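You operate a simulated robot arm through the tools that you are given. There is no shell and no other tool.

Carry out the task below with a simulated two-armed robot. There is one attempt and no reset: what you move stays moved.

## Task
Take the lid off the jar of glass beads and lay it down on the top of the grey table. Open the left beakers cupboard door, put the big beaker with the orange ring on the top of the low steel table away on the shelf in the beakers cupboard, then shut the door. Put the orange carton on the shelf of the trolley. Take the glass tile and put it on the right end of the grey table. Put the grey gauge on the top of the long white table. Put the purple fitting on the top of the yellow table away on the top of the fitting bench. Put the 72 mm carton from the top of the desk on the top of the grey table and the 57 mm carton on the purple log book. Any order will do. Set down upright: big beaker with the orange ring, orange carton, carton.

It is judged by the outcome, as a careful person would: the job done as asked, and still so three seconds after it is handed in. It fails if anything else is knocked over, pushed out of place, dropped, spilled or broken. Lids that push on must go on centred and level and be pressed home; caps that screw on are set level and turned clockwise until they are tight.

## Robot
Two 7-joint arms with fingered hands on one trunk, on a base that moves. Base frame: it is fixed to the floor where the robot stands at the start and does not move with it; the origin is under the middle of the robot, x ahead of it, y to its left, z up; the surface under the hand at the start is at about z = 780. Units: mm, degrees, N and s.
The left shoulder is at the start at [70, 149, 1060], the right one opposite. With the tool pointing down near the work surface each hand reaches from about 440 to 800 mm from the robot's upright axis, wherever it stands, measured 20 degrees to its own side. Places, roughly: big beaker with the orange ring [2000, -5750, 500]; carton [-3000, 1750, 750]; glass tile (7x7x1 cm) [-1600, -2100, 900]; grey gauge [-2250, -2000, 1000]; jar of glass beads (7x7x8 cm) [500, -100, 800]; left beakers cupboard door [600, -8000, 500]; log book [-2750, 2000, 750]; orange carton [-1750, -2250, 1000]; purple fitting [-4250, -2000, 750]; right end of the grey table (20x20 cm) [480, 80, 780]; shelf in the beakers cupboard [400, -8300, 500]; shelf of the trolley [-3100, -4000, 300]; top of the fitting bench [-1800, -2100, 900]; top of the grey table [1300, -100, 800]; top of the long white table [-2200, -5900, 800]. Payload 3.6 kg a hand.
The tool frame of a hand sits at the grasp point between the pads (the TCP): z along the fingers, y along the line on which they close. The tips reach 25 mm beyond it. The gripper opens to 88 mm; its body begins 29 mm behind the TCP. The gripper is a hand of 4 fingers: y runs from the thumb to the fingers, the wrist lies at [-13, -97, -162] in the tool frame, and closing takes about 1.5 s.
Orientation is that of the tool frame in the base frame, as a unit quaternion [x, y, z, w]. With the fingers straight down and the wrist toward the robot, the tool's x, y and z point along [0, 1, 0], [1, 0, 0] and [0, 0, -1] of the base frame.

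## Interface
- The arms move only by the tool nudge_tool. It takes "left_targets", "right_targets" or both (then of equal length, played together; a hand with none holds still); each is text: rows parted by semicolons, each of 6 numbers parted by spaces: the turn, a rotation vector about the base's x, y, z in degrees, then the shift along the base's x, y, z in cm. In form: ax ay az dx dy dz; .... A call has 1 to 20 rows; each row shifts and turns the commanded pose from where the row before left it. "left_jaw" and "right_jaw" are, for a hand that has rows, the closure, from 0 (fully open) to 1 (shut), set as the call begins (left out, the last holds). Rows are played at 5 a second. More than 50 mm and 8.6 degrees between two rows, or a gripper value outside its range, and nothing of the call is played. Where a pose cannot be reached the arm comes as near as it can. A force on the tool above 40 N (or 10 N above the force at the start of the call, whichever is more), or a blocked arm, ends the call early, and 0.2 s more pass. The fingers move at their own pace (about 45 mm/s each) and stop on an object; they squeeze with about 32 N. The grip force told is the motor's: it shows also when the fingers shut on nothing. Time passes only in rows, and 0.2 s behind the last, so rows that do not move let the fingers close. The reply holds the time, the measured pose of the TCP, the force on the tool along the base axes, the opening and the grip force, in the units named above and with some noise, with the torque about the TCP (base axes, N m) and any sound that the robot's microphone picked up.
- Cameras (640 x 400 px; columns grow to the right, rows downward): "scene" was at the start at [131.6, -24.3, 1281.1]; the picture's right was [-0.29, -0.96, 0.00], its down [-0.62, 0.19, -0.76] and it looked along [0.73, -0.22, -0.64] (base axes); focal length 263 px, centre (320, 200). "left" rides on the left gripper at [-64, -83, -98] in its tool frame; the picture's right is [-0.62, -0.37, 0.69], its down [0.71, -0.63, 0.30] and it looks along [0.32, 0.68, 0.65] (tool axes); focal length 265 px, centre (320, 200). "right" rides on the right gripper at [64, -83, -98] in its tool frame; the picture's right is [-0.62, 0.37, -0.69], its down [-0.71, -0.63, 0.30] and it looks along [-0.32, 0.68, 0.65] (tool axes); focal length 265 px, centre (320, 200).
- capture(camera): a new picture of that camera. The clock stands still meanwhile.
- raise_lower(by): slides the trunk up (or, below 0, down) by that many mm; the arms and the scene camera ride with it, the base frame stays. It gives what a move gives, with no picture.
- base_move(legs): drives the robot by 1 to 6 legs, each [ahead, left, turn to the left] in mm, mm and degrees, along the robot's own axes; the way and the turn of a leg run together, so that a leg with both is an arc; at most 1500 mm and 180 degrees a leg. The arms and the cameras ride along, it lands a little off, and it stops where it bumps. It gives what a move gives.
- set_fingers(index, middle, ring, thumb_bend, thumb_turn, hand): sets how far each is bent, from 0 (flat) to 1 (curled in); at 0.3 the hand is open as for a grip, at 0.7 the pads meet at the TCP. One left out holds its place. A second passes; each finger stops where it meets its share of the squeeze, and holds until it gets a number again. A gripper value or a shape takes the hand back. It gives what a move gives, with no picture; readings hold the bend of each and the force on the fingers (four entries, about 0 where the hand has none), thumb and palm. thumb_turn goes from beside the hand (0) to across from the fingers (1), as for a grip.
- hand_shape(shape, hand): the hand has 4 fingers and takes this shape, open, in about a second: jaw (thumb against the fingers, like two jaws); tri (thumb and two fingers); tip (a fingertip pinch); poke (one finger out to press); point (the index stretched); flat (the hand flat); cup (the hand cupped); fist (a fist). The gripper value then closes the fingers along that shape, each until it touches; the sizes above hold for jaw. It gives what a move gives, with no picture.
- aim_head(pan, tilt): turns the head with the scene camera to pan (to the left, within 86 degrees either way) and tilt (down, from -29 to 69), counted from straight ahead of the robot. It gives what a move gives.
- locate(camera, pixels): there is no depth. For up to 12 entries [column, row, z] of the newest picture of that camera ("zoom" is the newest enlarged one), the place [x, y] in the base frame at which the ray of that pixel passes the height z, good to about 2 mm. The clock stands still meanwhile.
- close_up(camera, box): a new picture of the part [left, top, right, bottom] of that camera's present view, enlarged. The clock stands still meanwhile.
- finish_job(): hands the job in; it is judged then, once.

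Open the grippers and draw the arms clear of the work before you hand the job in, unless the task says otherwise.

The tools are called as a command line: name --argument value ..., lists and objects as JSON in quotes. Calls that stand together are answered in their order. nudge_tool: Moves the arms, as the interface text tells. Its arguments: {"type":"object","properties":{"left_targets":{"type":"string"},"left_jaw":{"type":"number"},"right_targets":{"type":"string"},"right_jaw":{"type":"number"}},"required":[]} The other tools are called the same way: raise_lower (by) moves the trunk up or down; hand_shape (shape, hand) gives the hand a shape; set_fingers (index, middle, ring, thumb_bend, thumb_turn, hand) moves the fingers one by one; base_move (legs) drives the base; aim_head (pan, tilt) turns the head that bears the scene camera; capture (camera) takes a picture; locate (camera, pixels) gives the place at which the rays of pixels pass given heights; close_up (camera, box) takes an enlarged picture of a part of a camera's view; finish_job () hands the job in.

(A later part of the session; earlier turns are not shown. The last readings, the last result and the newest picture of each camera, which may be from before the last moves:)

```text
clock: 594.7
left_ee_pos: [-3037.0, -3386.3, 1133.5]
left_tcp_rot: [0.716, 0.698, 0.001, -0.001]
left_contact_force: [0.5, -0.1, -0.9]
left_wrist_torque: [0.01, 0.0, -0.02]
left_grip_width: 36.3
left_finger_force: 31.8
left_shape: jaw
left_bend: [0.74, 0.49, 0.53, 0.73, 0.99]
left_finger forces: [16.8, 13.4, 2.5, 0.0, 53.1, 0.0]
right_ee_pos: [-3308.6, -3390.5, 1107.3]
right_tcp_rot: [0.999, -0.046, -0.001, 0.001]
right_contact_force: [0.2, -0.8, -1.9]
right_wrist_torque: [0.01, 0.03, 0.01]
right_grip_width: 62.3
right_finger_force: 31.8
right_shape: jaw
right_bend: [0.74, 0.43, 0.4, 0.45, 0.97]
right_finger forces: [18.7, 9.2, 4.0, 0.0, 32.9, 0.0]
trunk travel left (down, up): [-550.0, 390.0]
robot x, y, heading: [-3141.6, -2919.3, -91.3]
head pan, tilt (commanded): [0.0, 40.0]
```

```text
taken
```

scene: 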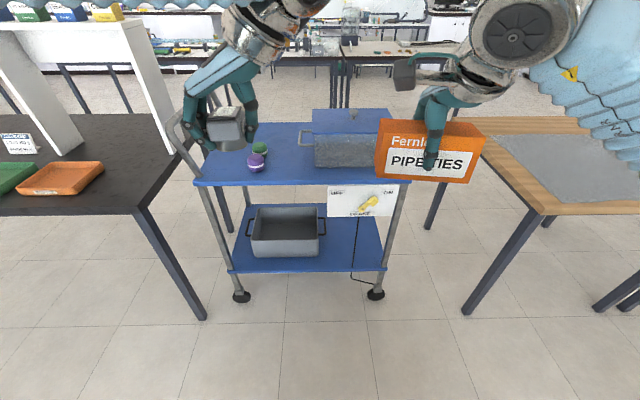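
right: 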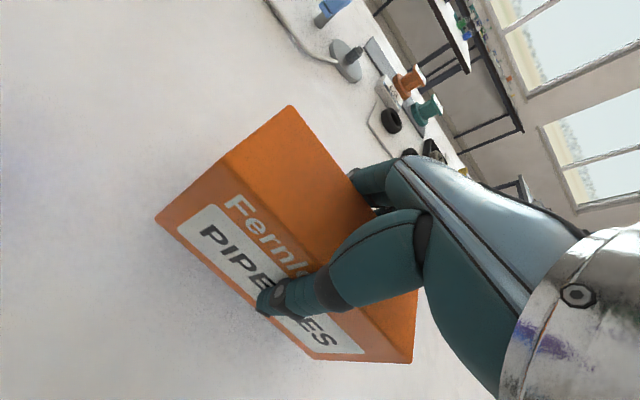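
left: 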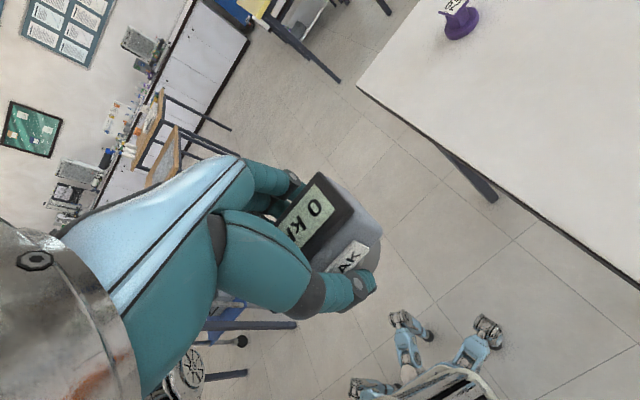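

The trolley is in front. I zoom on the shelf and brake and locate the lower shelf's corners.

close_up --camera "scene" --box '[180, 110, 420, 310]'

locate --camera "scene" --pixels '[[241, 301, 0], [375, 298, 0], [230, 272, 300], [387, 270, 300], [378, 205, 300], [245, 205, 300], [197, 184, 850], [410, 181, 850], [252, 257, 300], [320, 256, 300], [355, 273, 100]]'

```text
2.00 times, centred on (300, 210) of scene
```

zoom: 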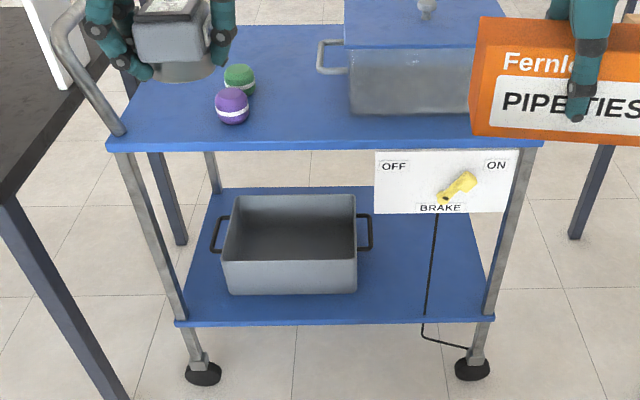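

```text
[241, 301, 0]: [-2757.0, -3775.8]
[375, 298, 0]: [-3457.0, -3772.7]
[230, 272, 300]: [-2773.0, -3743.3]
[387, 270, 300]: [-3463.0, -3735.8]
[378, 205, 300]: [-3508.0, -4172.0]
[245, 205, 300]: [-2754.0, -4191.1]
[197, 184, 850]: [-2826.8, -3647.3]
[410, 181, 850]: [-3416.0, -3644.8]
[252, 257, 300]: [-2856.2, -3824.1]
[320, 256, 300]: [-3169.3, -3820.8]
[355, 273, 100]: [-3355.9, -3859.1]
```

The brake lever is at ON, and a brake cable hangs in front of the shelf at x≈−3300. I locate the wooden table at right and see how wide the gap to the trolley's right end is.

locate --camera "scene" --pixels '[[466, 313, 0], [430, 228, 0], [543, 212, 750], [455, 118, 750], [400, 181, 300], [357, 216, 627], [351, 271, 300], [355, 283, 200]]'

aim_head --pan -20 --tilt 45

capture --camera "scene"

```text
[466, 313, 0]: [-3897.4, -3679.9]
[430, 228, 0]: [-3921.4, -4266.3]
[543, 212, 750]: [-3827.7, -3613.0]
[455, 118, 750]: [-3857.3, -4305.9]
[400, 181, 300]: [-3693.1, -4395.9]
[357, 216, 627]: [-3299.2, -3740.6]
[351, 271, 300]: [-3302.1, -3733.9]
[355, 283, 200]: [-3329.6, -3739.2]
```

```text
clock: 595.5
left_ee_pos: [-3036.9, -3385.8, 1133.0]
left_tcp_rot: [0.716, 0.698, 0.0, -0.001]
left_contact_force: [0.1, 0.5, -2.0]
left_wrist_torque: [-0.03, -0.03, 0.02]
left_grip_width: 36.6
left_finger_force: 31.8
left_shape: jaw
left_bend: [0.74, 0.49, 0.53, 0.73, 0.99]
left_finger forces: [16.7, 13.5, 2.5, 0.1, 53.1, 0.1]
right_ee_pos: [-3308.1, -3390.7, 1106.8]
right_tcp_rot: [0.999, -0.047, -0.002, 0.001]
right_contact_force: [-0.5, 1.1, -1.8]
right_wrist_torque: [-0.01, -0.03, 0.0]
right_grip_width: 62.4
right_finger_force: 31.4
right_shape: jaw
right_bend: [0.74, 0.43, 0.4, 0.45, 0.97]
right_finger forces: [18.8, 9.3, 4.0, 0.0, 32.9, 0.0]
trunk travel left (down, up): [-550.0, 390.0]
robot x, y, heading: [-3143.5, -2921.1, -91.8]
head pan, tilt (commanded): [-20.0, 45.0]
```

```text
taken
```

scene: 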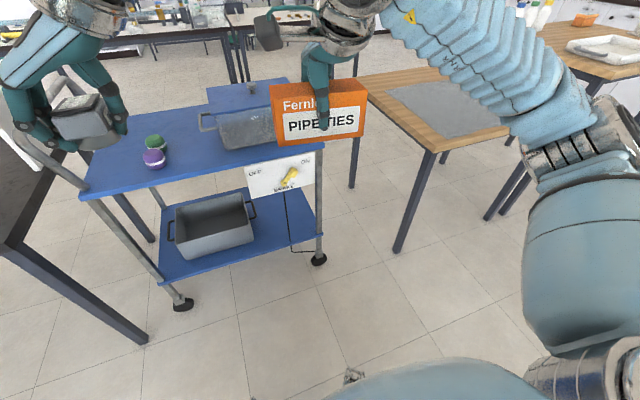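

The cable and plate hamper access from the front; the gap at the trolley's right end is only 375 mm. I look over the trolley to see whether there is room to place it from the back side.

aim_head --pan 10 --tilt 18

capture --camera "scene"

aim_head --pan -40 --tilt 18

capture --camera "scene"

```text
clock: 596.4
left_ee_pos: [-3036.9, -3385.1, 1133.1]
left_tcp_rot: [0.716, 0.698, 0.0, -0.001]
left_contact_force: [0.7, -0.3, -1.3]
left_wrist_torque: [-0.02, -0.02, 0.04]
left_grip_width: 36.4
left_finger_force: 32.1
left_shape: jaw
left_bend: [0.74, 0.49, 0.53, 0.73, 0.99]
left_finger forces: [16.7, 13.4, 2.5, 0.0, 53.1, 0.0]
right_ee_pos: [-3309.4, -3389.5, 1106.2]
right_tcp_rot: [0.999, -0.047, -0.001, 0.002]
right_contact_force: [-0.8, -0.3, -1.9]
right_wrist_torque: [-0.01, -0.01, 0.0]
right_grip_width: 62.5
right_finger_force: 32.0
right_shape: jaw
right_bend: [0.74, 0.43, 0.4, 0.45, 0.97]
right_finger forces: [18.8, 9.3, 4.0, 0.1, 32.9, 0.0]
trunk travel left (down, up): [-550.0, 390.0]
robot x, y, heading: [-3143.9, -2918.5, -91.6]
head pan, tilt (commanded): [10.0, 18.0]
```

```text
taken
```

scene: 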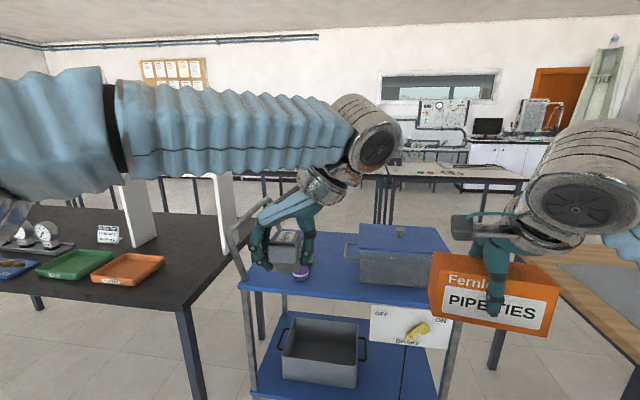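

```text
clock: 597.6
left_ee_pos: [-3037.2, -3385.6, 1134.4]
left_tcp_rot: [0.716, 0.698, 0.0, -0.001]
left_contact_force: [-0.6, -0.3, -1.8]
left_wrist_torque: [-0.01, 0.03, -0.03]
left_grip_width: 36.3
left_finger_force: 31.5
left_shape: jaw
left_bend: [0.74, 0.49, 0.53, 0.73, 0.99]
left_finger forces: [16.8, 13.3, 2.5, 0.0, 53.1, 0.1]
right_ee_pos: [-3308.8, -3390.8, 1107.4]
right_tcp_rot: [0.999, -0.046, -0.001, 0.001]
right_contact_force: [-0.2, -0.2, -1.5]
right_wrist_torque: [0.01, 0.02, -0.01]
right_grip_width: 62.5
right_finger_force: 32.1
right_shape: jaw
right_bend: [0.74, 0.43, 0.4, 0.45, 0.97]
right_finger forces: [18.8, 9.3, 4.0, 0.0, 33.0, 0.1]
trunk travel left (down, up): [-550.0, 390.0]
robot x, y, heading: [-3144.5, -2921.0, -91.4]
head pan, tilt (commanded): [-40.0, 18.0]
```

```text
taken
```

scene: 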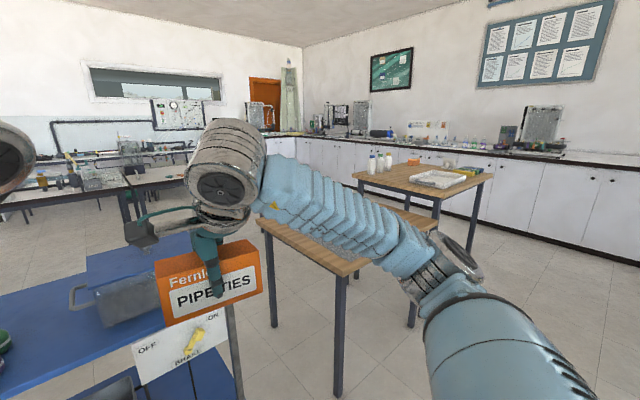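

Behind the trolley there seems to be a wide corridor, reachable by the aisle at x≈−400. I back up slightly, sidestep east along the corridor to the aisle, and look south.

base_move --legs '[[-60, 0, 1.5], [0, 1400, 0], [0, 1350, 0]]'

aim_head --pan -10 --tilt 18

capture --camera "scene"

aim_head --pan -50 --tilt 18

capture --camera "scene"

```text
clock: 633.7
left_ee_pos: [-285.0, -3414.0, 1133.0]
left_tcp_rot: [0.726, 0.688, 0.001, -0.001]
left_contact_force: [-0.4, -0.3, -1.5]
left_wrist_torque: [-0.02, -0.01, 0.02]
left_grip_width: 36.0
left_finger_force: 32.1
left_shape: jaw
left_bend: [0.74, 0.49, 0.53, 0.73, 0.99]
left_finger forces: [16.8, 13.5, 2.3, 0.1, 54.3, 0.0]
right_ee_pos: [-555.2, -3410.4, 1106.6]
right_tcp_rot: [0.998, -0.059, -0.001, 0.001]
right_contact_force: [0.0, -0.9, -2.0]
right_wrist_torque: [0.0, 0.06, 0.02]
right_grip_width: 62.3
right_finger_force: 31.3
right_shape: jaw
right_bend: [0.74, 0.43, 0.4, 0.45, 0.97]
right_finger forces: [18.6, 9.2, 4.0, 0.0, 32.5, 0.0]
trunk travel left (down, up): [-550.0, 390.0]
robot x, y, heading: [-379.1, -2942.9, -92.8]
head pan, tilt (commanded): [-40.0, 18.0]
```

```text
clock: 634.6
left_ee_pos: [-285.5, -3414.1, 1134.3]
left_tcp_rot: [0.725, 0.688, 0.001, 0.0]
left_contact_force: [-0.4, 0.0, -1.1]
left_wrist_torque: [0.01, -0.05, 0.01]
left_grip_width: 36.3
left_finger_force: 32.1
left_shape: jaw
left_bend: [0.74, 0.49, 0.53, 0.73, 0.99]
left_finger forces: [16.8, 13.5, 2.4, 0.0, 54.4, 0.0]
right_ee_pos: [-556.3, -3411.4, 1107.0]
right_tcp_rot: [0.998, -0.059, -0.001, 0.001]
right_contact_force: [-0.3, 0.0, -1.6]
right_wrist_torque: [-0.01, 0.04, 0.0]
right_grip_width: 62.3
right_finger_force: 31.7
right_shape: jaw
right_bend: [0.74, 0.43, 0.4, 0.45, 0.97]
right_finger forces: [18.7, 9.2, 4.0, 0.0, 32.6, 0.1]
trunk travel left (down, up): [-550.0, 390.0]
robot x, y, heading: [-380.7, -2947.8, -93.2]
head pan, tilt (commanded): [-10.0, 18.0]
```

```text
taken
```

scene: 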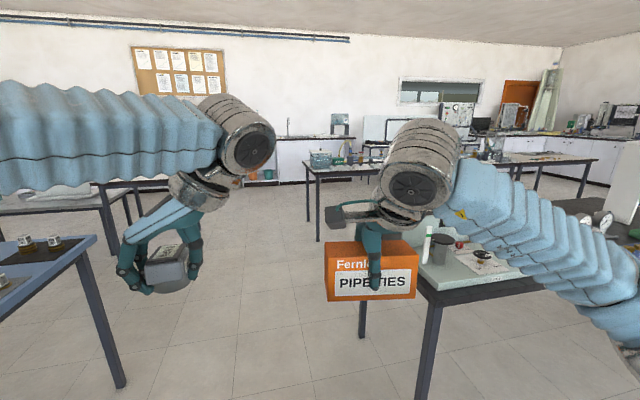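

```text
clock: 635.7
left_ee_pos: [-285.2, -3413.9, 1133.2]
left_tcp_rot: [0.725, 0.689, 0.002, -0.001]
left_contact_force: [0.4, -0.3, -0.7]
left_wrist_torque: [0.0, 0.02, -0.05]
left_grip_width: 36.3
left_finger_force: 31.7
left_shape: jaw
left_bend: [0.74, 0.49, 0.53, 0.73, 0.99]
left_finger forces: [16.8, 13.5, 2.4, 0.0, 54.3, 0.0]
right_ee_pos: [-556.8, -3411.2, 1108.4]
right_tcp_rot: [0.998, -0.059, -0.001, 0.001]
right_contact_force: [0.1, -0.3, -1.3]
right_wrist_torque: [0.0, 0.02, 0.04]
right_grip_width: 62.2
right_finger_force: 32.2
right_shape: jaw
right_bend: [0.74, 0.43, 0.4, 0.45, 0.97]
right_finger forces: [18.7, 9.1, 4.0, 0.0, 32.5, 0.0]
trunk travel left (down, up): [-550.0, 390.0]
robot x, y, heading: [-379.5, -2945.4, -92.9]
head pan, tilt (commanded): [-50.0, 18.0]
```

```text
taken
```

scene: 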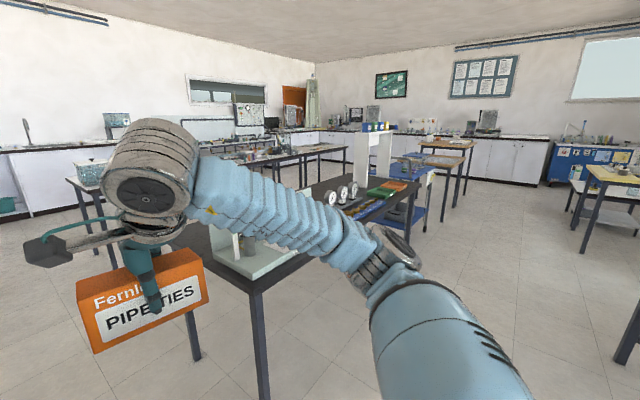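

I retake the southward view to locate the aisle's edges.

aim_head --pan 0 --tilt 25

capture --camera "scene"

```text
clock: 636.9
left_ee_pos: [-285.0, -3413.3, 1133.1]
left_tcp_rot: [0.725, 0.689, 0.001, 0.0]
left_contact_force: [0.2, -0.1, -1.2]
left_wrist_torque: [0.0, 0.01, -0.01]
left_grip_width: 36.2
left_finger_force: 32.0
left_shape: jaw
left_bend: [0.74, 0.49, 0.53, 0.73, 0.99]
left_finger forces: [16.9, 13.5, 2.5, 0.0, 54.3, 0.0]
right_ee_pos: [-556.5, -3410.7, 1107.8]
right_tcp_rot: [0.998, -0.06, -0.002, 0.001]
right_contact_force: [0.2, 0.7, -2.1]
right_wrist_torque: [-0.01, -0.01, -0.04]
right_grip_width: 62.2
right_finger_force: 31.9
right_shape: jaw
right_bend: [0.74, 0.43, 0.4, 0.45, 0.97]
right_finger forces: [18.6, 9.1, 4.0, 0.0, 32.5, 0.0]
trunk travel left (down, up): [-550.0, 390.0]
robot x, y, heading: [-380.6, -2946.8, -93.2]
head pan, tilt (commanded): [0.0, 25.0]
```

```text
taken
```

scene: 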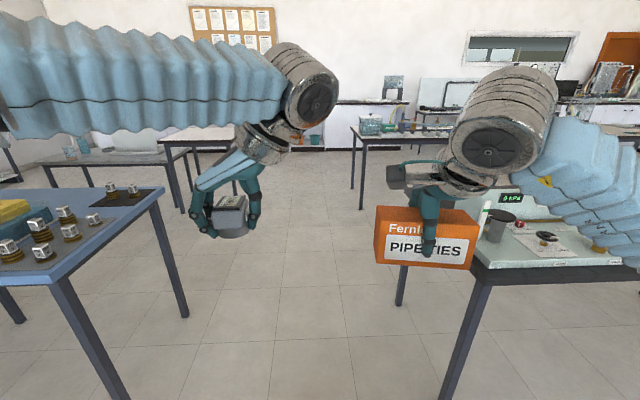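

I locate the feet bounding the aisle.

locate --camera "scene" --pixels '[[187, 316, 0], [128, 398, 0], [400, 305, 0], [442, 398, 0], [163, 188, 800], [50, 275, 800], [470, 268, 800], [183, 212, 0], [360, 208, 0]]'

```text
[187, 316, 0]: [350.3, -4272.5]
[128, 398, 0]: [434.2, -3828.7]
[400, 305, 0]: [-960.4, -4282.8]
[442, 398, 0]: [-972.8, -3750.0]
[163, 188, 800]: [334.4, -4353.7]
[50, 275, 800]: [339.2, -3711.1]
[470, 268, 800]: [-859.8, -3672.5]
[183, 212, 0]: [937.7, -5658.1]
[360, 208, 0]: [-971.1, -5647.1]
```

The aisle is 1.2 m wide and the next row starts at y≈−5600, leaving a 1.2 m corridor. I drive down the aisle and west along the corridor to behind the trolley.

base_move --legs '[[0, 110, 3], [1000, 0, 0], [950, 0, 0], [0, -1500, 0]]'

aim_head --pan -60 --tilt 20

capture --camera "scene"

aim_head --pan 0 --tilt 25

capture --camera "scene"

```text
clock: 682.8
left_ee_pos: [-1710.9, -5327.0, 1132.9]
left_tcp_rot: [0.721, 0.693, 0.001, -0.001]
left_contact_force: [0.0, 0.9, -1.1]
left_wrist_torque: [-0.01, 0.01, -0.02]
left_grip_width: 36.3
left_finger_force: 32.1
left_shape: jaw
left_bend: [0.74, 0.49, 0.53, 0.73, 0.99]
left_finger forces: [16.8, 13.5, 2.3, 0.1, 55.2, 0.0]
right_ee_pos: [-1982.0, -5328.3, 1107.8]
right_tcp_rot: [0.999, -0.052, -0.002, 0.001]
right_contact_force: [0.0, -0.4, -2.0]
right_wrist_torque: [0.0, 0.02, -0.02]
right_grip_width: 61.9
right_finger_force: 32.0
right_shape: jaw
right_bend: [0.74, 0.43, 0.4, 0.45, 0.97]
right_finger forces: [18.6, 9.1, 4.0, 0.0, 32.2, 0.1]
trunk travel left (down, up): [-550.0, 390.0]
robot x, y, heading: [-1812.5, -4862.1, -92.2]
head pan, tilt (commanded): [0.0, 25.0]
```

```text
clock: 684.1
left_ee_pos: [-1710.3, -5327.2, 1133.2]
left_tcp_rot: [0.721, 0.693, 0.001, 0.0]
left_contact_force: [0.0, 0.4, -0.7]
left_wrist_torque: [-0.02, -0.01, -0.02]
left_grip_width: 36.4
left_finger_force: 31.8
left_shape: jaw
left_bend: [0.74, 0.49, 0.53, 0.73, 0.99]
left_finger forces: [16.8, 13.5, 2.4, 0.0, 55.3, 0.1]
right_ee_pos: [-1983.4, -5329.1, 1107.7]
right_tcp_rot: [0.999, -0.053, -0.001, 0.001]
right_contact_force: [0.0, -0.1, -1.1]
right_wrist_torque: [0.01, 0.0, -0.01]
right_grip_width: 62.2
right_finger_force: 31.8
right_shape: jaw
right_bend: [0.74, 0.43, 0.4, 0.45, 0.97]
right_finger forces: [18.5, 9.1, 4.0, 0.1, 32.1, 0.0]
trunk travel left (down, up): [-550.0, 390.0]
robot x, y, heading: [-1813.3, -4860.4, -92.2]
head pan, tilt (commanded): [-60.0, 20.0]
```

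```text
taken
```

scene: 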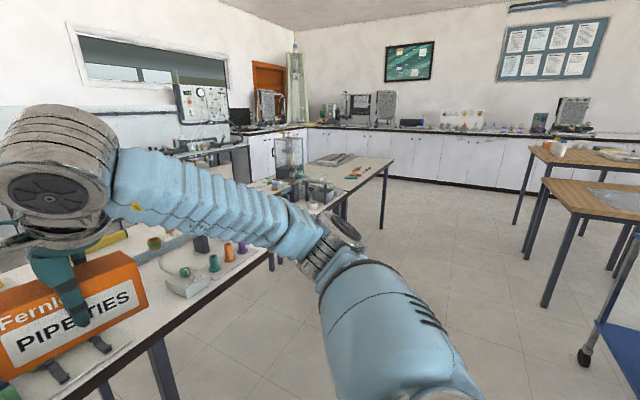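

```text
clock: 685.4
left_ee_pos: [-1710.5, -5327.5, 1133.1]
left_tcp_rot: [0.721, 0.693, 0.002, -0.001]
left_contact_force: [-0.7, 0.2, -1.2]
left_wrist_torque: [-0.01, 0.0, -0.02]
left_grip_width: 36.2
left_finger_force: 31.5
left_shape: jaw
left_bend: [0.74, 0.49, 0.53, 0.73, 0.99]
left_finger forces: [16.8, 13.5, 2.3, 0.1, 55.3, 0.0]
right_ee_pos: [-1982.2, -5328.5, 1107.6]
right_tcp_rot: [0.999, -0.053, -0.001, 0.0]
right_contact_force: [0.1, -0.6, -1.3]
right_wrist_torque: [-0.03, -0.01, -0.04]
right_grip_width: 62.0
right_finger_force: 32.1
right_shape: jaw
right_bend: [0.74, 0.43, 0.4, 0.45, 0.97]
right_finger forces: [18.6, 9.1, 4.0, 0.1, 32.2, 0.0]
trunk travel left (down, up): [-550.0, 390.0]
robot x, y, heading: [-1819.1, -4861.1, -92.3]
head pan, tilt (commanded): [0.0, 25.0]
```

```text
taken
```

scene: 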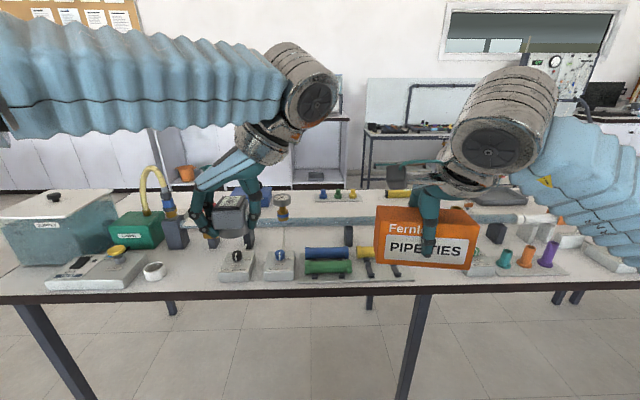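

I'm standing before a long white-topped table. I locate its edges to be sure it is the one centred near (−2200, −5900).

locate --camera "scene" --pixels '[[10, 300, 800], [400, 290, 800], [630, 285, 800], [100, 195, 800], [400, 393, 0], [370, 305, 0], [170, 312, 0], [92, 398, 0]]'

aim_head --pan -50 --tilt 30

capture --camera "scene"

aim_head --pan 50 --tilt 30

capture --camera "scene"

```text
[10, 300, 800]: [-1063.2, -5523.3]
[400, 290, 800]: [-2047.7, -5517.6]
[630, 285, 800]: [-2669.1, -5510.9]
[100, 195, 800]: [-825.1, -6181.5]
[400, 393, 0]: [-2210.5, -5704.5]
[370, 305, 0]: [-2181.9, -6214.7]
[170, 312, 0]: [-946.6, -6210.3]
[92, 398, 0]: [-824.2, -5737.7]
```

```text
clock: 686.5
left_ee_pos: [-1710.8, -5327.3, 1133.5]
left_tcp_rot: [0.72, 0.694, 0.001, -0.001]
left_contact_force: [0.1, -0.4, -1.4]
left_wrist_torque: [0.0, 0.02, 0.01]
left_grip_width: 36.4
left_finger_force: 32.4
left_shape: jaw
left_bend: [0.74, 0.49, 0.53, 0.73, 0.99]
left_finger forces: [16.8, 13.5, 2.3, 0.0, 55.2, 0.1]
right_ee_pos: [-1981.9, -5329.4, 1107.2]
right_tcp_rot: [0.999, -0.052, -0.001, 0.001]
right_contact_force: [0.2, -0.2, -1.6]
right_wrist_torque: [0.03, -0.02, -0.01]
right_grip_width: 62.2
right_finger_force: 32.6
right_shape: jaw
right_bend: [0.74, 0.43, 0.4, 0.45, 0.97]
right_finger forces: [18.5, 9.1, 4.0, 0.0, 32.2, 0.0]
trunk travel left (down, up): [-550.0, 390.0]
robot x, y, heading: [-1809.4, -4860.7, -92.5]
head pan, tilt (commanded): [-50.0, 30.0]
```

```text
taken
```

scene: 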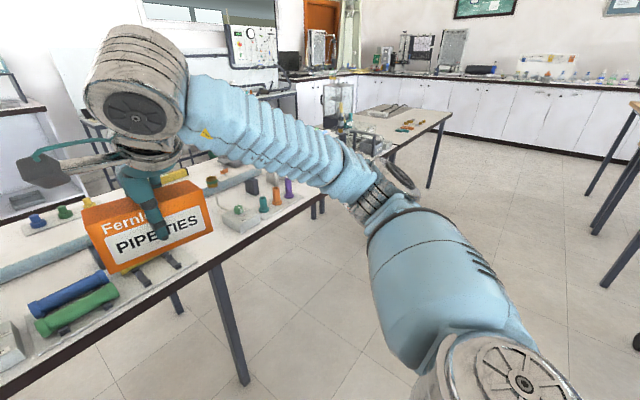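

```text
clock: 688.3
left_ee_pos: [-1710.0, -5326.9, 1133.4]
left_tcp_rot: [0.721, 0.693, 0.0, -0.001]
left_contact_force: [0.6, 0.1, -1.5]
left_wrist_torque: [0.02, 0.0, 0.0]
left_grip_width: 36.0
left_finger_force: 31.7
left_shape: jaw
left_bend: [0.74, 0.49, 0.53, 0.73, 0.99]
left_finger forces: [16.8, 13.5, 2.2, 0.0, 55.1, 0.0]
right_ee_pos: [-1981.8, -5328.5, 1107.3]
right_tcp_rot: [0.999, -0.052, 0.0, 0.002]
right_contact_force: [-0.4, -0.2, -1.6]
right_wrist_torque: [-0.03, -0.01, 0.0]
right_grip_width: 62.0
right_finger_force: 32.0
right_shape: jaw
right_bend: [0.74, 0.43, 0.4, 0.45, 0.97]
right_finger forces: [18.6, 9.2, 4.0, 0.1, 32.1, 0.0]
trunk travel left (down, up): [-550.0, 390.0]
robot x, y, heading: [-1812.4, -4856.6, -92.4]
head pan, tilt (commanded): [50.0, 30.0]
```

```text
taken
```

scene: 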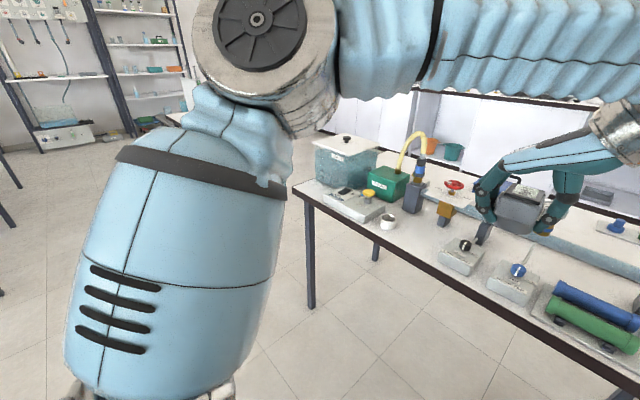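

The table's mid-legs are at x≈−2200, so this is the long white table. I look for a free spot near its front edge for the gauge.

aim_head --pan 15 --tilt 38

capture --camera "scene"

capture --camera "left"

```text
clock: 689.3
left_ee_pos: [-1709.2, -5327.1, 1134.8]
left_tcp_rot: [0.72, 0.694, 0.0, -0.001]
left_contact_force: [-0.1, -0.6, -1.3]
left_wrist_torque: [-0.03, -0.02, -0.01]
left_grip_width: 35.9
left_finger_force: 32.4
left_shape: jaw
left_bend: [0.74, 0.49, 0.53, 0.73, 0.99]
left_finger forces: [16.8, 13.5, 2.3, 0.0, 55.3, 0.0]
right_ee_pos: [-1982.9, -5329.3, 1106.4]
right_tcp_rot: [0.999, -0.052, -0.001, 0.0]
right_contact_force: [-0.1, 0.8, -1.6]
right_wrist_torque: [0.0, -0.01, 0.0]
right_grip_width: 62.2
right_finger_force: 32.2
right_shape: jaw
right_bend: [0.74, 0.43, 0.4, 0.45, 0.97]
right_finger forces: [18.4, 9.2, 4.0, 0.0, 32.2, 0.0]
trunk travel left (down, up): [-550.0, 390.0]
robot x, y, heading: [-1812.5, -4859.9, -92.2]
head pan, tilt (commanded): [15.0, 38.0]
```

```text
taken
```

scene: 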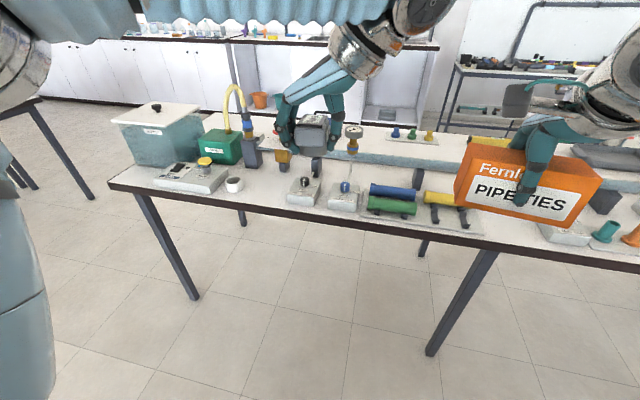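

```text
taken
```

left: 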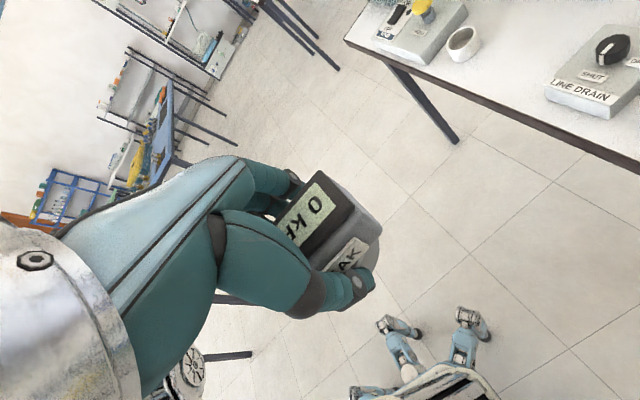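

There is a free gap between the small white cup (233,185) and the "LINE DRAIN" valve (302,190), at about (264,190). I zoom in and locate it.

close_up --camera "scene" --box '[190, 130, 350, 230]'

locate --camera "scene" --pixels '[[243, 190, 770], [286, 203, 770], [264, 205, 770], [264, 190, 770], [264, 190, 800], [195, 299, 0], [430, 355, 0]]'

```text
4.00 times, centred on (270, 180) of scene
```

zoom: 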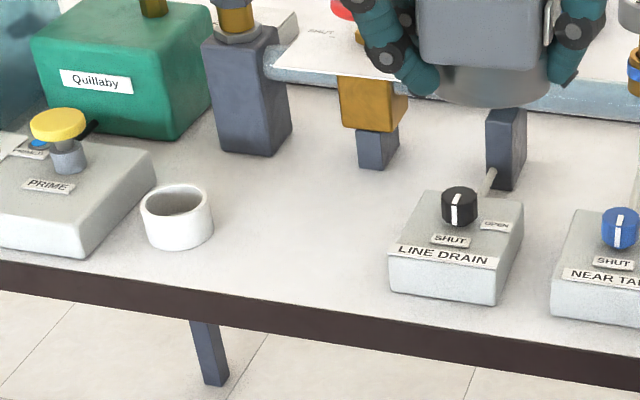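

```text
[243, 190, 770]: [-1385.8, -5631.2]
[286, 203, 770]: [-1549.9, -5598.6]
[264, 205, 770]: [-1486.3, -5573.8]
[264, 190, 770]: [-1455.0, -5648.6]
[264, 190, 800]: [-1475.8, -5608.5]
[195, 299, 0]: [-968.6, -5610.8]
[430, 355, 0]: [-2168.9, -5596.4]
```

The free gap is about 150 mm wide at x≈−1390…−1545, table top near z 770 and front edge y≈−5574. I turn the left hand back so the wrist points to me, and drive 220 mm ahead and 165 mm left.

nudge_tool --left_targets "0 0 -8.2 0 0 0; 0 0 -8.2 0 0 0; 0 0 -8.2 0 0 0; 0 0 -8.2 0 0 0; 0 0 -8.2 0 0 0; 0 0 -8.2 0 0 0; 0 0 -8.2 0 0 0; 0 0 -8.2 0 0 0; 0 0 -8.2 0 0 0; 0 0 -8.2 0 0 0; 0 0 -8.2 0 0 0; 0 0 0 0 0 0" --left_jaw 1

base_move --legs '[[210, 165, 2.3]]'

aim_head --pan 15 --tilt 42

capture --camera "scene"

capture --camera "left"

```text
clock: 691.9
left_ee_pos: [-1709.5, -5328.0, 1133.9]
left_tcp_rot: [1.0, -0.021, 0.001, 0.001]
left_contact_force: [-0.1, 0.7, -1.3]
left_wrist_torque: [0.01, -0.02, 0.05]
left_grip_width: 36.3
left_finger_force: 32.0
left_shape: jaw
left_bend: [0.74, 0.49, 0.53, 0.73, 0.99]
left_finger forces: [16.9, 13.0, 2.2, 0.0, 55.2, 0.0]
right_ee_pos: [-1981.7, -5329.1, 1109.4]
right_tcp_rot: [0.999, -0.052, -0.001, 0.001]
right_contact_force: [0.5, -0.4, -1.6]
right_wrist_torque: [0.02, 0.01, 0.06]
right_grip_width: 62.3
right_finger_force: 31.9
right_shape: jaw
right_bend: [0.74, 0.43, 0.4, 0.45, 0.97]
right_finger forces: [18.6, 9.1, 4.0, 0.0, 32.1, 0.1]
trunk travel left (down, up): [-550.0, 390.0]
robot x, y, heading: [-1810.7, -4860.2, -92.4]
head pan, tilt (commanded): [15.0, 38.0]
```

```text
clock: 695.2
left_ee_pos: [-1536.9, -5532.7, 1134.1]
left_tcp_rot: [1.0, -0.001, 0.002, 0.001]
left_contact_force: [0.1, -0.1, -0.7]
left_wrist_torque: [0.0, -0.02, -0.02]
left_grip_width: 36.1
left_finger_force: 32.1
left_shape: jaw
left_bend: [0.74, 0.49, 0.53, 0.73, 0.99]
left_finger forces: [17.1, 13.1, 2.2, 0.0, 55.3, 0.0]
right_ee_pos: [-1807.5, -5544.6, 1107.6]
right_tcp_rot: [0.999, -0.033, 0.001, 0.002]
right_contact_force: [-0.3, 0.2, -0.7]
right_wrist_torque: [-0.02, 0.0, -0.01]
right_grip_width: 62.1
right_finger_force: 31.7
right_shape: jaw
right_bend: [0.74, 0.43, 0.4, 0.45, 0.97]
right_finger forces: [18.5, 9.0, 4.1, 0.0, 32.2, 0.0]
trunk travel left (down, up): [-550.0, 390.0]
robot x, y, heading: [-1652.3, -5069.9, -90.1]
head pan, tilt (commanded): [15.0, 38.0]
```

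```text
clock: 695.8
left_ee_pos: [-1533.4, -5532.8, 1134.0]
left_tcp_rot: [1.0, -0.002, 0.001, 0.0]
left_contact_force: [0.1, 0.8, 0.2]
left_wrist_torque: [0.01, 0.0, 0.01]
left_grip_width: 36.1
left_finger_force: 32.0
left_shape: jaw
left_bend: [0.74, 0.49, 0.53, 0.73, 0.99]
left_finger forces: [17.1, 13.1, 2.3, 0.1, 55.4, 0.0]
right_ee_pos: [-1807.0, -5545.5, 1107.1]
right_tcp_rot: [0.999, -0.033, -0.001, 0.001]
right_contact_force: [-0.2, 0.2, -2.1]
right_wrist_torque: [0.0, -0.01, 0.0]
right_grip_width: 62.0
right_finger_force: 32.4
right_shape: jaw
right_bend: [0.74, 0.43, 0.4, 0.44, 0.97]
right_finger forces: [18.5, 9.0, 4.0, 0.0, 32.3, 0.1]
trunk travel left (down, up): [-550.0, 390.0]
robot x, y, heading: [-1654.6, -5074.2, -90.1]
head pan, tilt (commanded): [15.0, 42.0]
```

```text
taken
```

scene: 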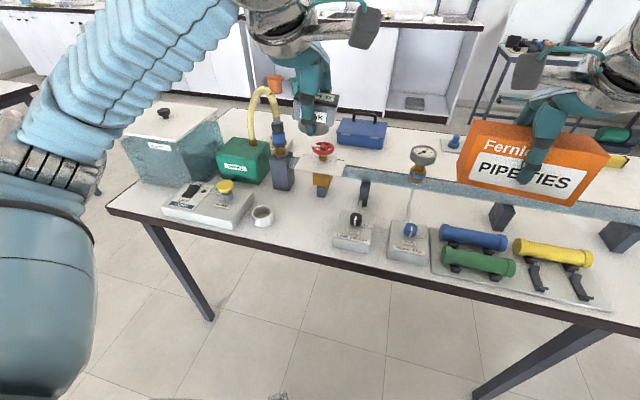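

```text
taken
```

left: 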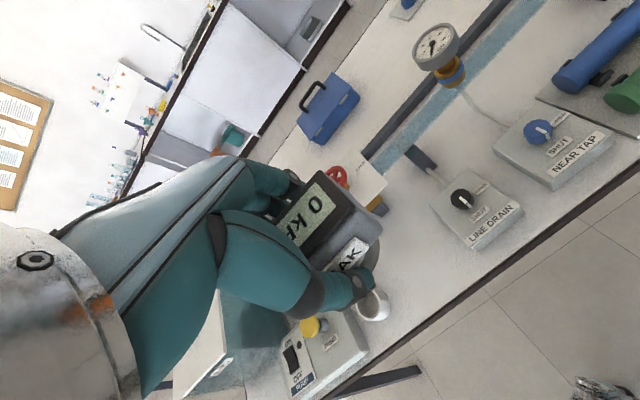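

I zoom in on the free area in both cameras to fix the table height.

close_up --camera "scene" --box '[230, 170, 390, 280]'

locate --camera "zoom" --pixels '[[133, 228, 770], [415, 302, 770], [555, 318, 770], [280, 220, 770], [280, 320, 770], [133, 228, 750], [415, 302, 750]]'

close_up --camera "left" --box '[330, 150, 550, 340]'

```text
3.64 times, centred on (310, 225) of scene
```

zoom: 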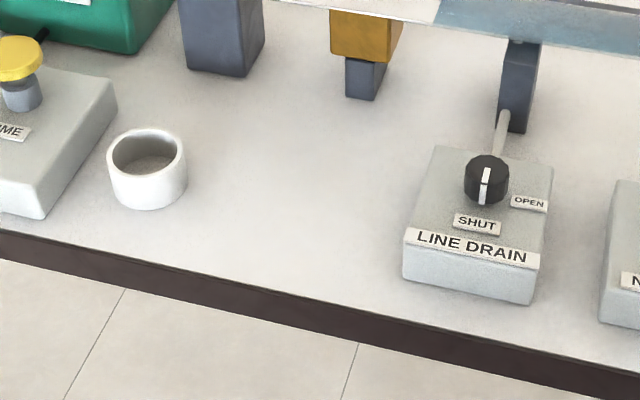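

```text
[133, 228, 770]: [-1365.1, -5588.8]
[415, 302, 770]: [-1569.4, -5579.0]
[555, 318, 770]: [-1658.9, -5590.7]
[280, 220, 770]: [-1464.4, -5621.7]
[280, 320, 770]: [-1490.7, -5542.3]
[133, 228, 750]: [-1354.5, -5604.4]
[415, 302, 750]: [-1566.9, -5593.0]
```

```text
2.11 times, centred on (440, 245) of left
```

zoom: 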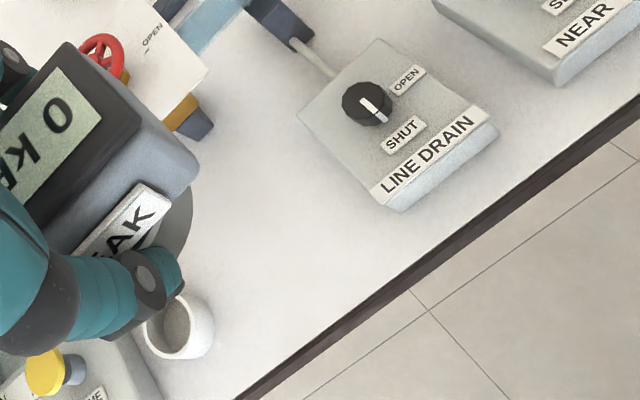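

I triangulate with the LINE DRAIN block's front-left bottom corner: left (477.9,250.7), scene (332.8,247.3).

locate --camera "left" --pixels '[[477.9, 250.7, 740], [477.9, 250.7, 760], [477.9, 250.7, 780], [477.9, 250.7, 800]]'

locate --camera "scene" --pixels '[[332.8, 247.3, 740], [332.8, 247.3, 760], [332.8, 247.3, 780], [332.8, 247.3, 800], [300, 222, 770], [280, 235, 770], [330, 262, 770]]'

```text
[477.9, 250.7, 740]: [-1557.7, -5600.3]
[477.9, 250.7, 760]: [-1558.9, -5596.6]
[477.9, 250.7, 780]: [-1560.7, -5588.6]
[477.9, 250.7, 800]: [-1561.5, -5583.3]
```

```text
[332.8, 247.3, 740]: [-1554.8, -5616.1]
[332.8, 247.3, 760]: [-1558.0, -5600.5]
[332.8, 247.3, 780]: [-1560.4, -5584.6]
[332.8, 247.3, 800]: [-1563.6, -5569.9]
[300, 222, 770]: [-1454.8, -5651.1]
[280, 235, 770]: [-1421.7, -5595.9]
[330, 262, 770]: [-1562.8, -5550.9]
```

The table top is at z=770. I move the gauge over (−1475, −5615) and lower to ~25 mm above the table.

nudge_tool --left_targets "0 0 0 2.9 -4 0; 0 0 0 3 -4.2 0; 0 0 0 0 0 -4; 0 0 0 0 0 -4; 0 0 0 0 0 -4; 0 0 0 0 0 -4; 0 0 0 0 0 -4; 0 0 0 0 0 -4; 0 0 0 0 0 -3; 0 0 0 0 0 -3; 0 0 0 0 0 0" --left_jaw 1

capture --camera "left"

close_up --camera "scene" --box '[220, 150, 380, 270]'

```text
refused: row 2 steps farther than a row can; nothing moved
```

```text
taken
```

left: 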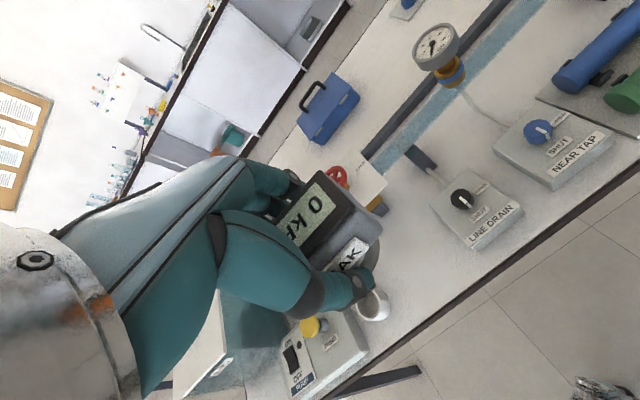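

```text
3.33 times, centred on (300, 210) of scene
```

zoom: 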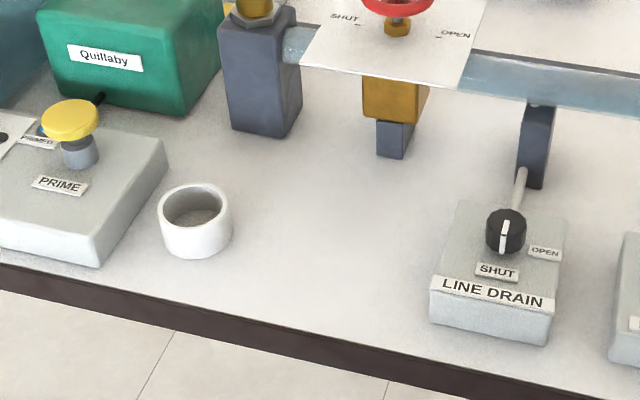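

One step was too long; I split it into three and send again.

nudge_tool --left_targets "0 0 0 2 -2.7 0; 0 0 0 2 -2.7 0; 0 0 0 1.9 -2.8 0; 0 0 0 0 0 -4; 0 0 0 0 0 -4; 0 0 0 0 0 -4; 0 0 0 0 0 -4; 0 0 0 0 0 -4; 0 0 0 0 0 -4; 0 0 0 0 0 -3; 0 0 0 0 0 -3; 0 0 0 0 0 0" --left_jaw 1

capture --camera "left"

close_up --camera "scene" --box '[220, 150, 380, 270]'

```text
clock: 698.4
left_ee_pos: [-1473.0, -5616.7, 836.2]
left_tcp_rot: [1.0, -0.002, 0.001, 0.001]
left_contact_force: [-0.9, -0.2, -0.7]
left_wrist_torque: [0.0, 0.01, 0.0]
left_grip_width: 36.1
left_finger_force: 32.5
left_shape: jaw
left_bend: [0.74, 0.49, 0.53, 0.73, 0.99]
left_finger forces: [17.0, 13.1, 2.1, 0.1, 53.5, 0.0]
right_ee_pos: [-1805.9, -5545.8, 1108.0]
right_tcp_rot: [1.0, -0.031, -0.001, 0.001]
right_contact_force: [-0.8, 1.0, -1.1]
right_wrist_torque: [0.0, 0.01, 0.02]
right_grip_width: 62.0
right_finger_force: 32.6
right_shape: jaw
right_bend: [0.74, 0.43, 0.4, 0.44, 0.97]
right_finger forces: [18.6, 9.1, 4.0, 0.0, 32.4, 0.0]
trunk travel left (down, up): [-550.0, 390.0]
robot x, y, heading: [-1652.6, -5074.0, -90.1]
head pan, tilt (commanded): [15.0, 42.0]
```

```text
taken
```

left: 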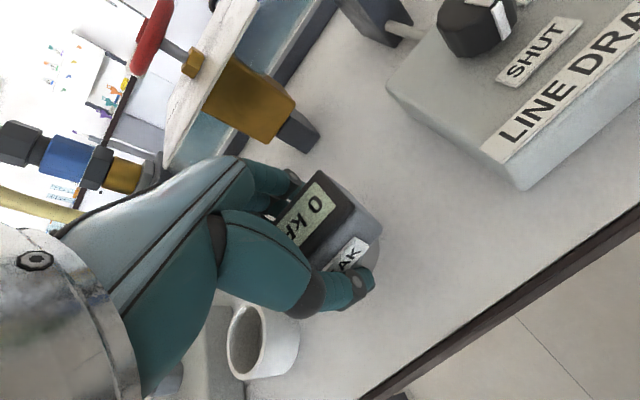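

```text
3.33 times, centred on (300, 210) of scene
```

zoom: 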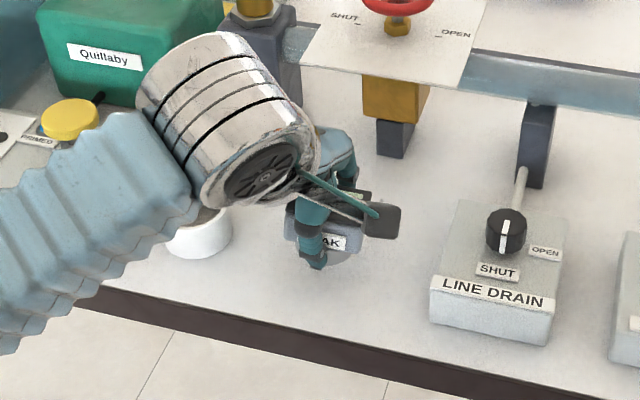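

Clear all around. I creep down to contact.

nudge_tool --left_targets "0 0 0 0 0 -0.8; 0 0 0 0 0 -0.7; 0 0 0 0 0 -0.5; 0 0 0 0 0 -0.3; 0 0 0 0 0 -0.2; 0 0 0 0 0 -0.2; 0 0 0 0 0 -0.15; 0 0 0 0 0 -0.15" --left_jaw 1

```text
clock: 700.2
left_ee_pos: [-1474.7, -5615.2, 807.0]
left_tcp_rot: [1.0, -0.001, 0.0, 0.005]
left_contact_force: [3.5, -0.2, 17.3]
left_wrist_torque: [0.17, 0.22, -0.01]
left_grip_width: 37.7
left_finger_force: 31.7
left_shape: jaw
left_bend: [0.74, 0.49, 0.52, 0.73, 0.99]
left_finger forces: [19.5, 13.9, 5.1, 0.0, 57.0, 0.0]
right_ee_pos: [-1805.1, -5543.3, 1109.8]
right_tcp_rot: [0.999, -0.032, -0.001, 0.002]
right_contact_force: [-0.4, 0.5, -1.5]
right_wrist_torque: [-0.04, -0.04, 0.04]
right_grip_width: 61.9
right_finger_force: 31.8
right_shape: jaw
right_bend: [0.74, 0.43, 0.4, 0.44, 0.97]
right_finger forces: [18.5, 9.1, 4.0, 0.0, 32.3, 0.0]
trunk travel left (down, up): [-550.0, 390.0]
robot x, y, heading: [-1653.4, -5071.7, -90.0]
head pan, tilt (commanded): [15.0, 42.0]
```

Contact at z≈807 (17 N). I ease up 2 mm, look, and then open partly.

nudge_tool --left_targets "0 0 0 0 0 0.2; 0 0 0 0 0 0" --left_jaw 1

close_up --camera "scene" --box '[260, 190, 350, 260]'

capture --camera "left"

```text
clock: 700.8
left_ee_pos: [-1474.2, -5614.9, 806.6]
left_tcp_rot: [1.0, -0.001, 0.0, 0.003]
left_contact_force: [5.0, -2.1, 17.5]
left_wrist_torque: [0.08, 0.18, 0.01]
left_grip_width: 37.3
left_finger_force: 32.1
left_shape: jaw
left_bend: [0.74, 0.49, 0.52, 0.74, 0.99]
left_finger forces: [19.5, 14.2, 5.4, 0.0, 56.1, 0.0]
right_ee_pos: [-1806.2, -5543.0, 1108.7]
right_tcp_rot: [0.999, -0.032, -0.001, 0.001]
right_contact_force: [0.7, 0.3, -1.7]
right_wrist_torque: [0.0, -0.01, 0.0]
right_grip_width: 62.1
right_finger_force: 32.4
right_shape: jaw
right_bend: [0.74, 0.43, 0.4, 0.44, 0.97]
right_finger forces: [18.5, 9.1, 4.0, 0.0, 32.3, 0.1]
trunk travel left (down, up): [-550.0, 390.0]
robot x, y, heading: [-1651.1, -5074.4, -89.9]
head pan, tilt (commanded): [15.0, 42.0]
```

```text
5.71 times, centred on (305, 225) of scene
```

zoom: 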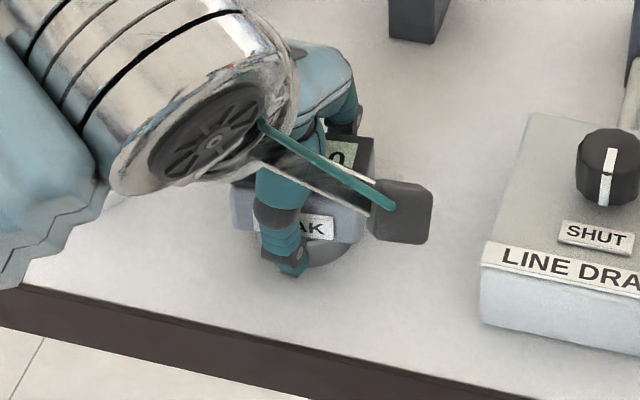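

```text
taken
```

left: 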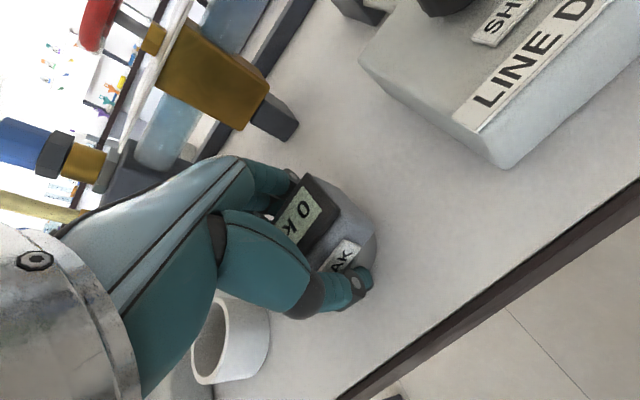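

Still 17 N; I raise another 2 mm and open the hand partly (to ~60 mm), which lets the gauge settle.

nudge_tool --left_targets "0 0 0 0 0 0.15; 0 0 0 0 0 0.1; 0 0 0 0 0 0" --left_jaw 1

nudge_tool --left_targets "0 0 0 0 0 0; 0 0 0 0 0 0; 0 0 0 0 0 0; 0 0 0 0 0 0; 0 0 0 0 0 0; 0 0 0 0 0 0; 0 0 0 0 0 0" --left_jaw 0.3

capture --camera "left"

close_up --camera "scene" --box '[260, 190, 350, 260]'

```text
clock: 701.6
left_ee_pos: [-1474.1, -5615.1, 809.0]
left_tcp_rot: [1.0, -0.003, 0.001, 0.0]
left_contact_force: [2.7, -1.5, 10.5]
left_wrist_torque: [0.04, 0.17, 0.01]
left_grip_width: 37.3
left_finger_force: 32.1
left_shape: jaw
left_bend: [0.74, 0.49, 0.52, 0.74, 0.99]
left_finger forces: [19.3, 13.9, 5.1, 0.1, 55.4, 0.1]
right_ee_pos: [-1805.1, -5545.2, 1108.0]
right_tcp_rot: [0.999, -0.032, -0.001, 0.001]
right_contact_force: [0.9, 0.1, -1.5]
right_wrist_torque: [0.0, -0.01, 0.02]
right_grip_width: 62.0
right_finger_force: 32.2
right_shape: jaw
right_bend: [0.74, 0.43, 0.4, 0.44, 0.97]
right_finger forces: [18.5, 9.1, 4.0, 0.0, 32.3, 0.0]
trunk travel left (down, up): [-550.0, 390.0]
robot x, y, heading: [-1653.8, -5074.9, -90.0]
head pan, tilt (commanded): [15.0, 42.0]
```

```text
clock: 703.2
left_ee_pos: [-1474.2, -5615.7, 807.3]
left_tcp_rot: [1.0, -0.001, 0.001, 0.0]
left_contact_force: [1.1, -0.4, -0.7]
left_wrist_torque: [0.01, 0.01, -0.03]
left_grip_width: 61.3
left_finger_force: 0.2
left_shape: jaw
left_bend: [0.28, 0.37, 0.34, 0.58, 0.99]
left_finger forces: [0.0, 0.0, 0.0, 0.1, 0.0, 0.0]
right_ee_pos: [-1805.7, -5546.0, 1106.9]
right_tcp_rot: [0.999, -0.032, -0.001, 0.001]
right_contact_force: [0.4, -0.4, -1.7]
right_wrist_torque: [0.0, -0.01, -0.03]
right_grip_width: 62.0
right_finger_force: 31.5
right_shape: jaw
right_bend: [0.74, 0.43, 0.4, 0.44, 0.97]
right_finger forces: [18.7, 9.1, 4.1, 0.0, 32.2, 0.0]
trunk travel left (down, up): [-550.0, 390.0]
robot x, y, heading: [-1653.7, -5073.9, -90.2]
head pan, tilt (commanded): [15.0, 42.0]
```

```text
taken
```

left: 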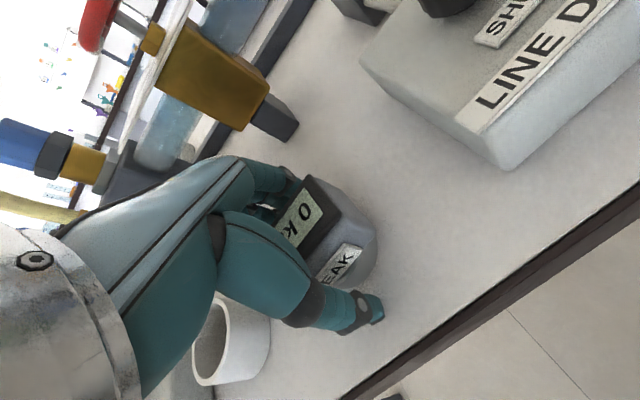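

```text
5.71 times, centred on (305, 225) of scene
```

zoom: 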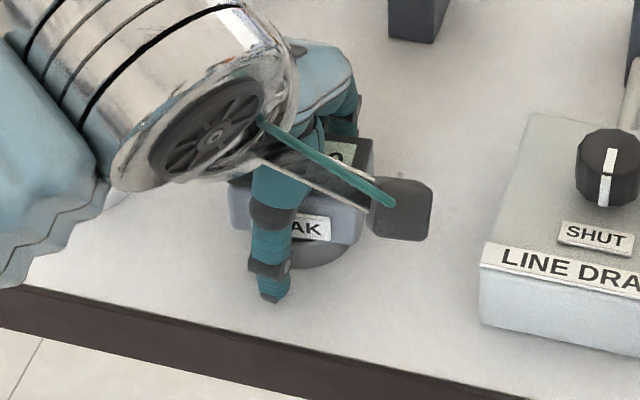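

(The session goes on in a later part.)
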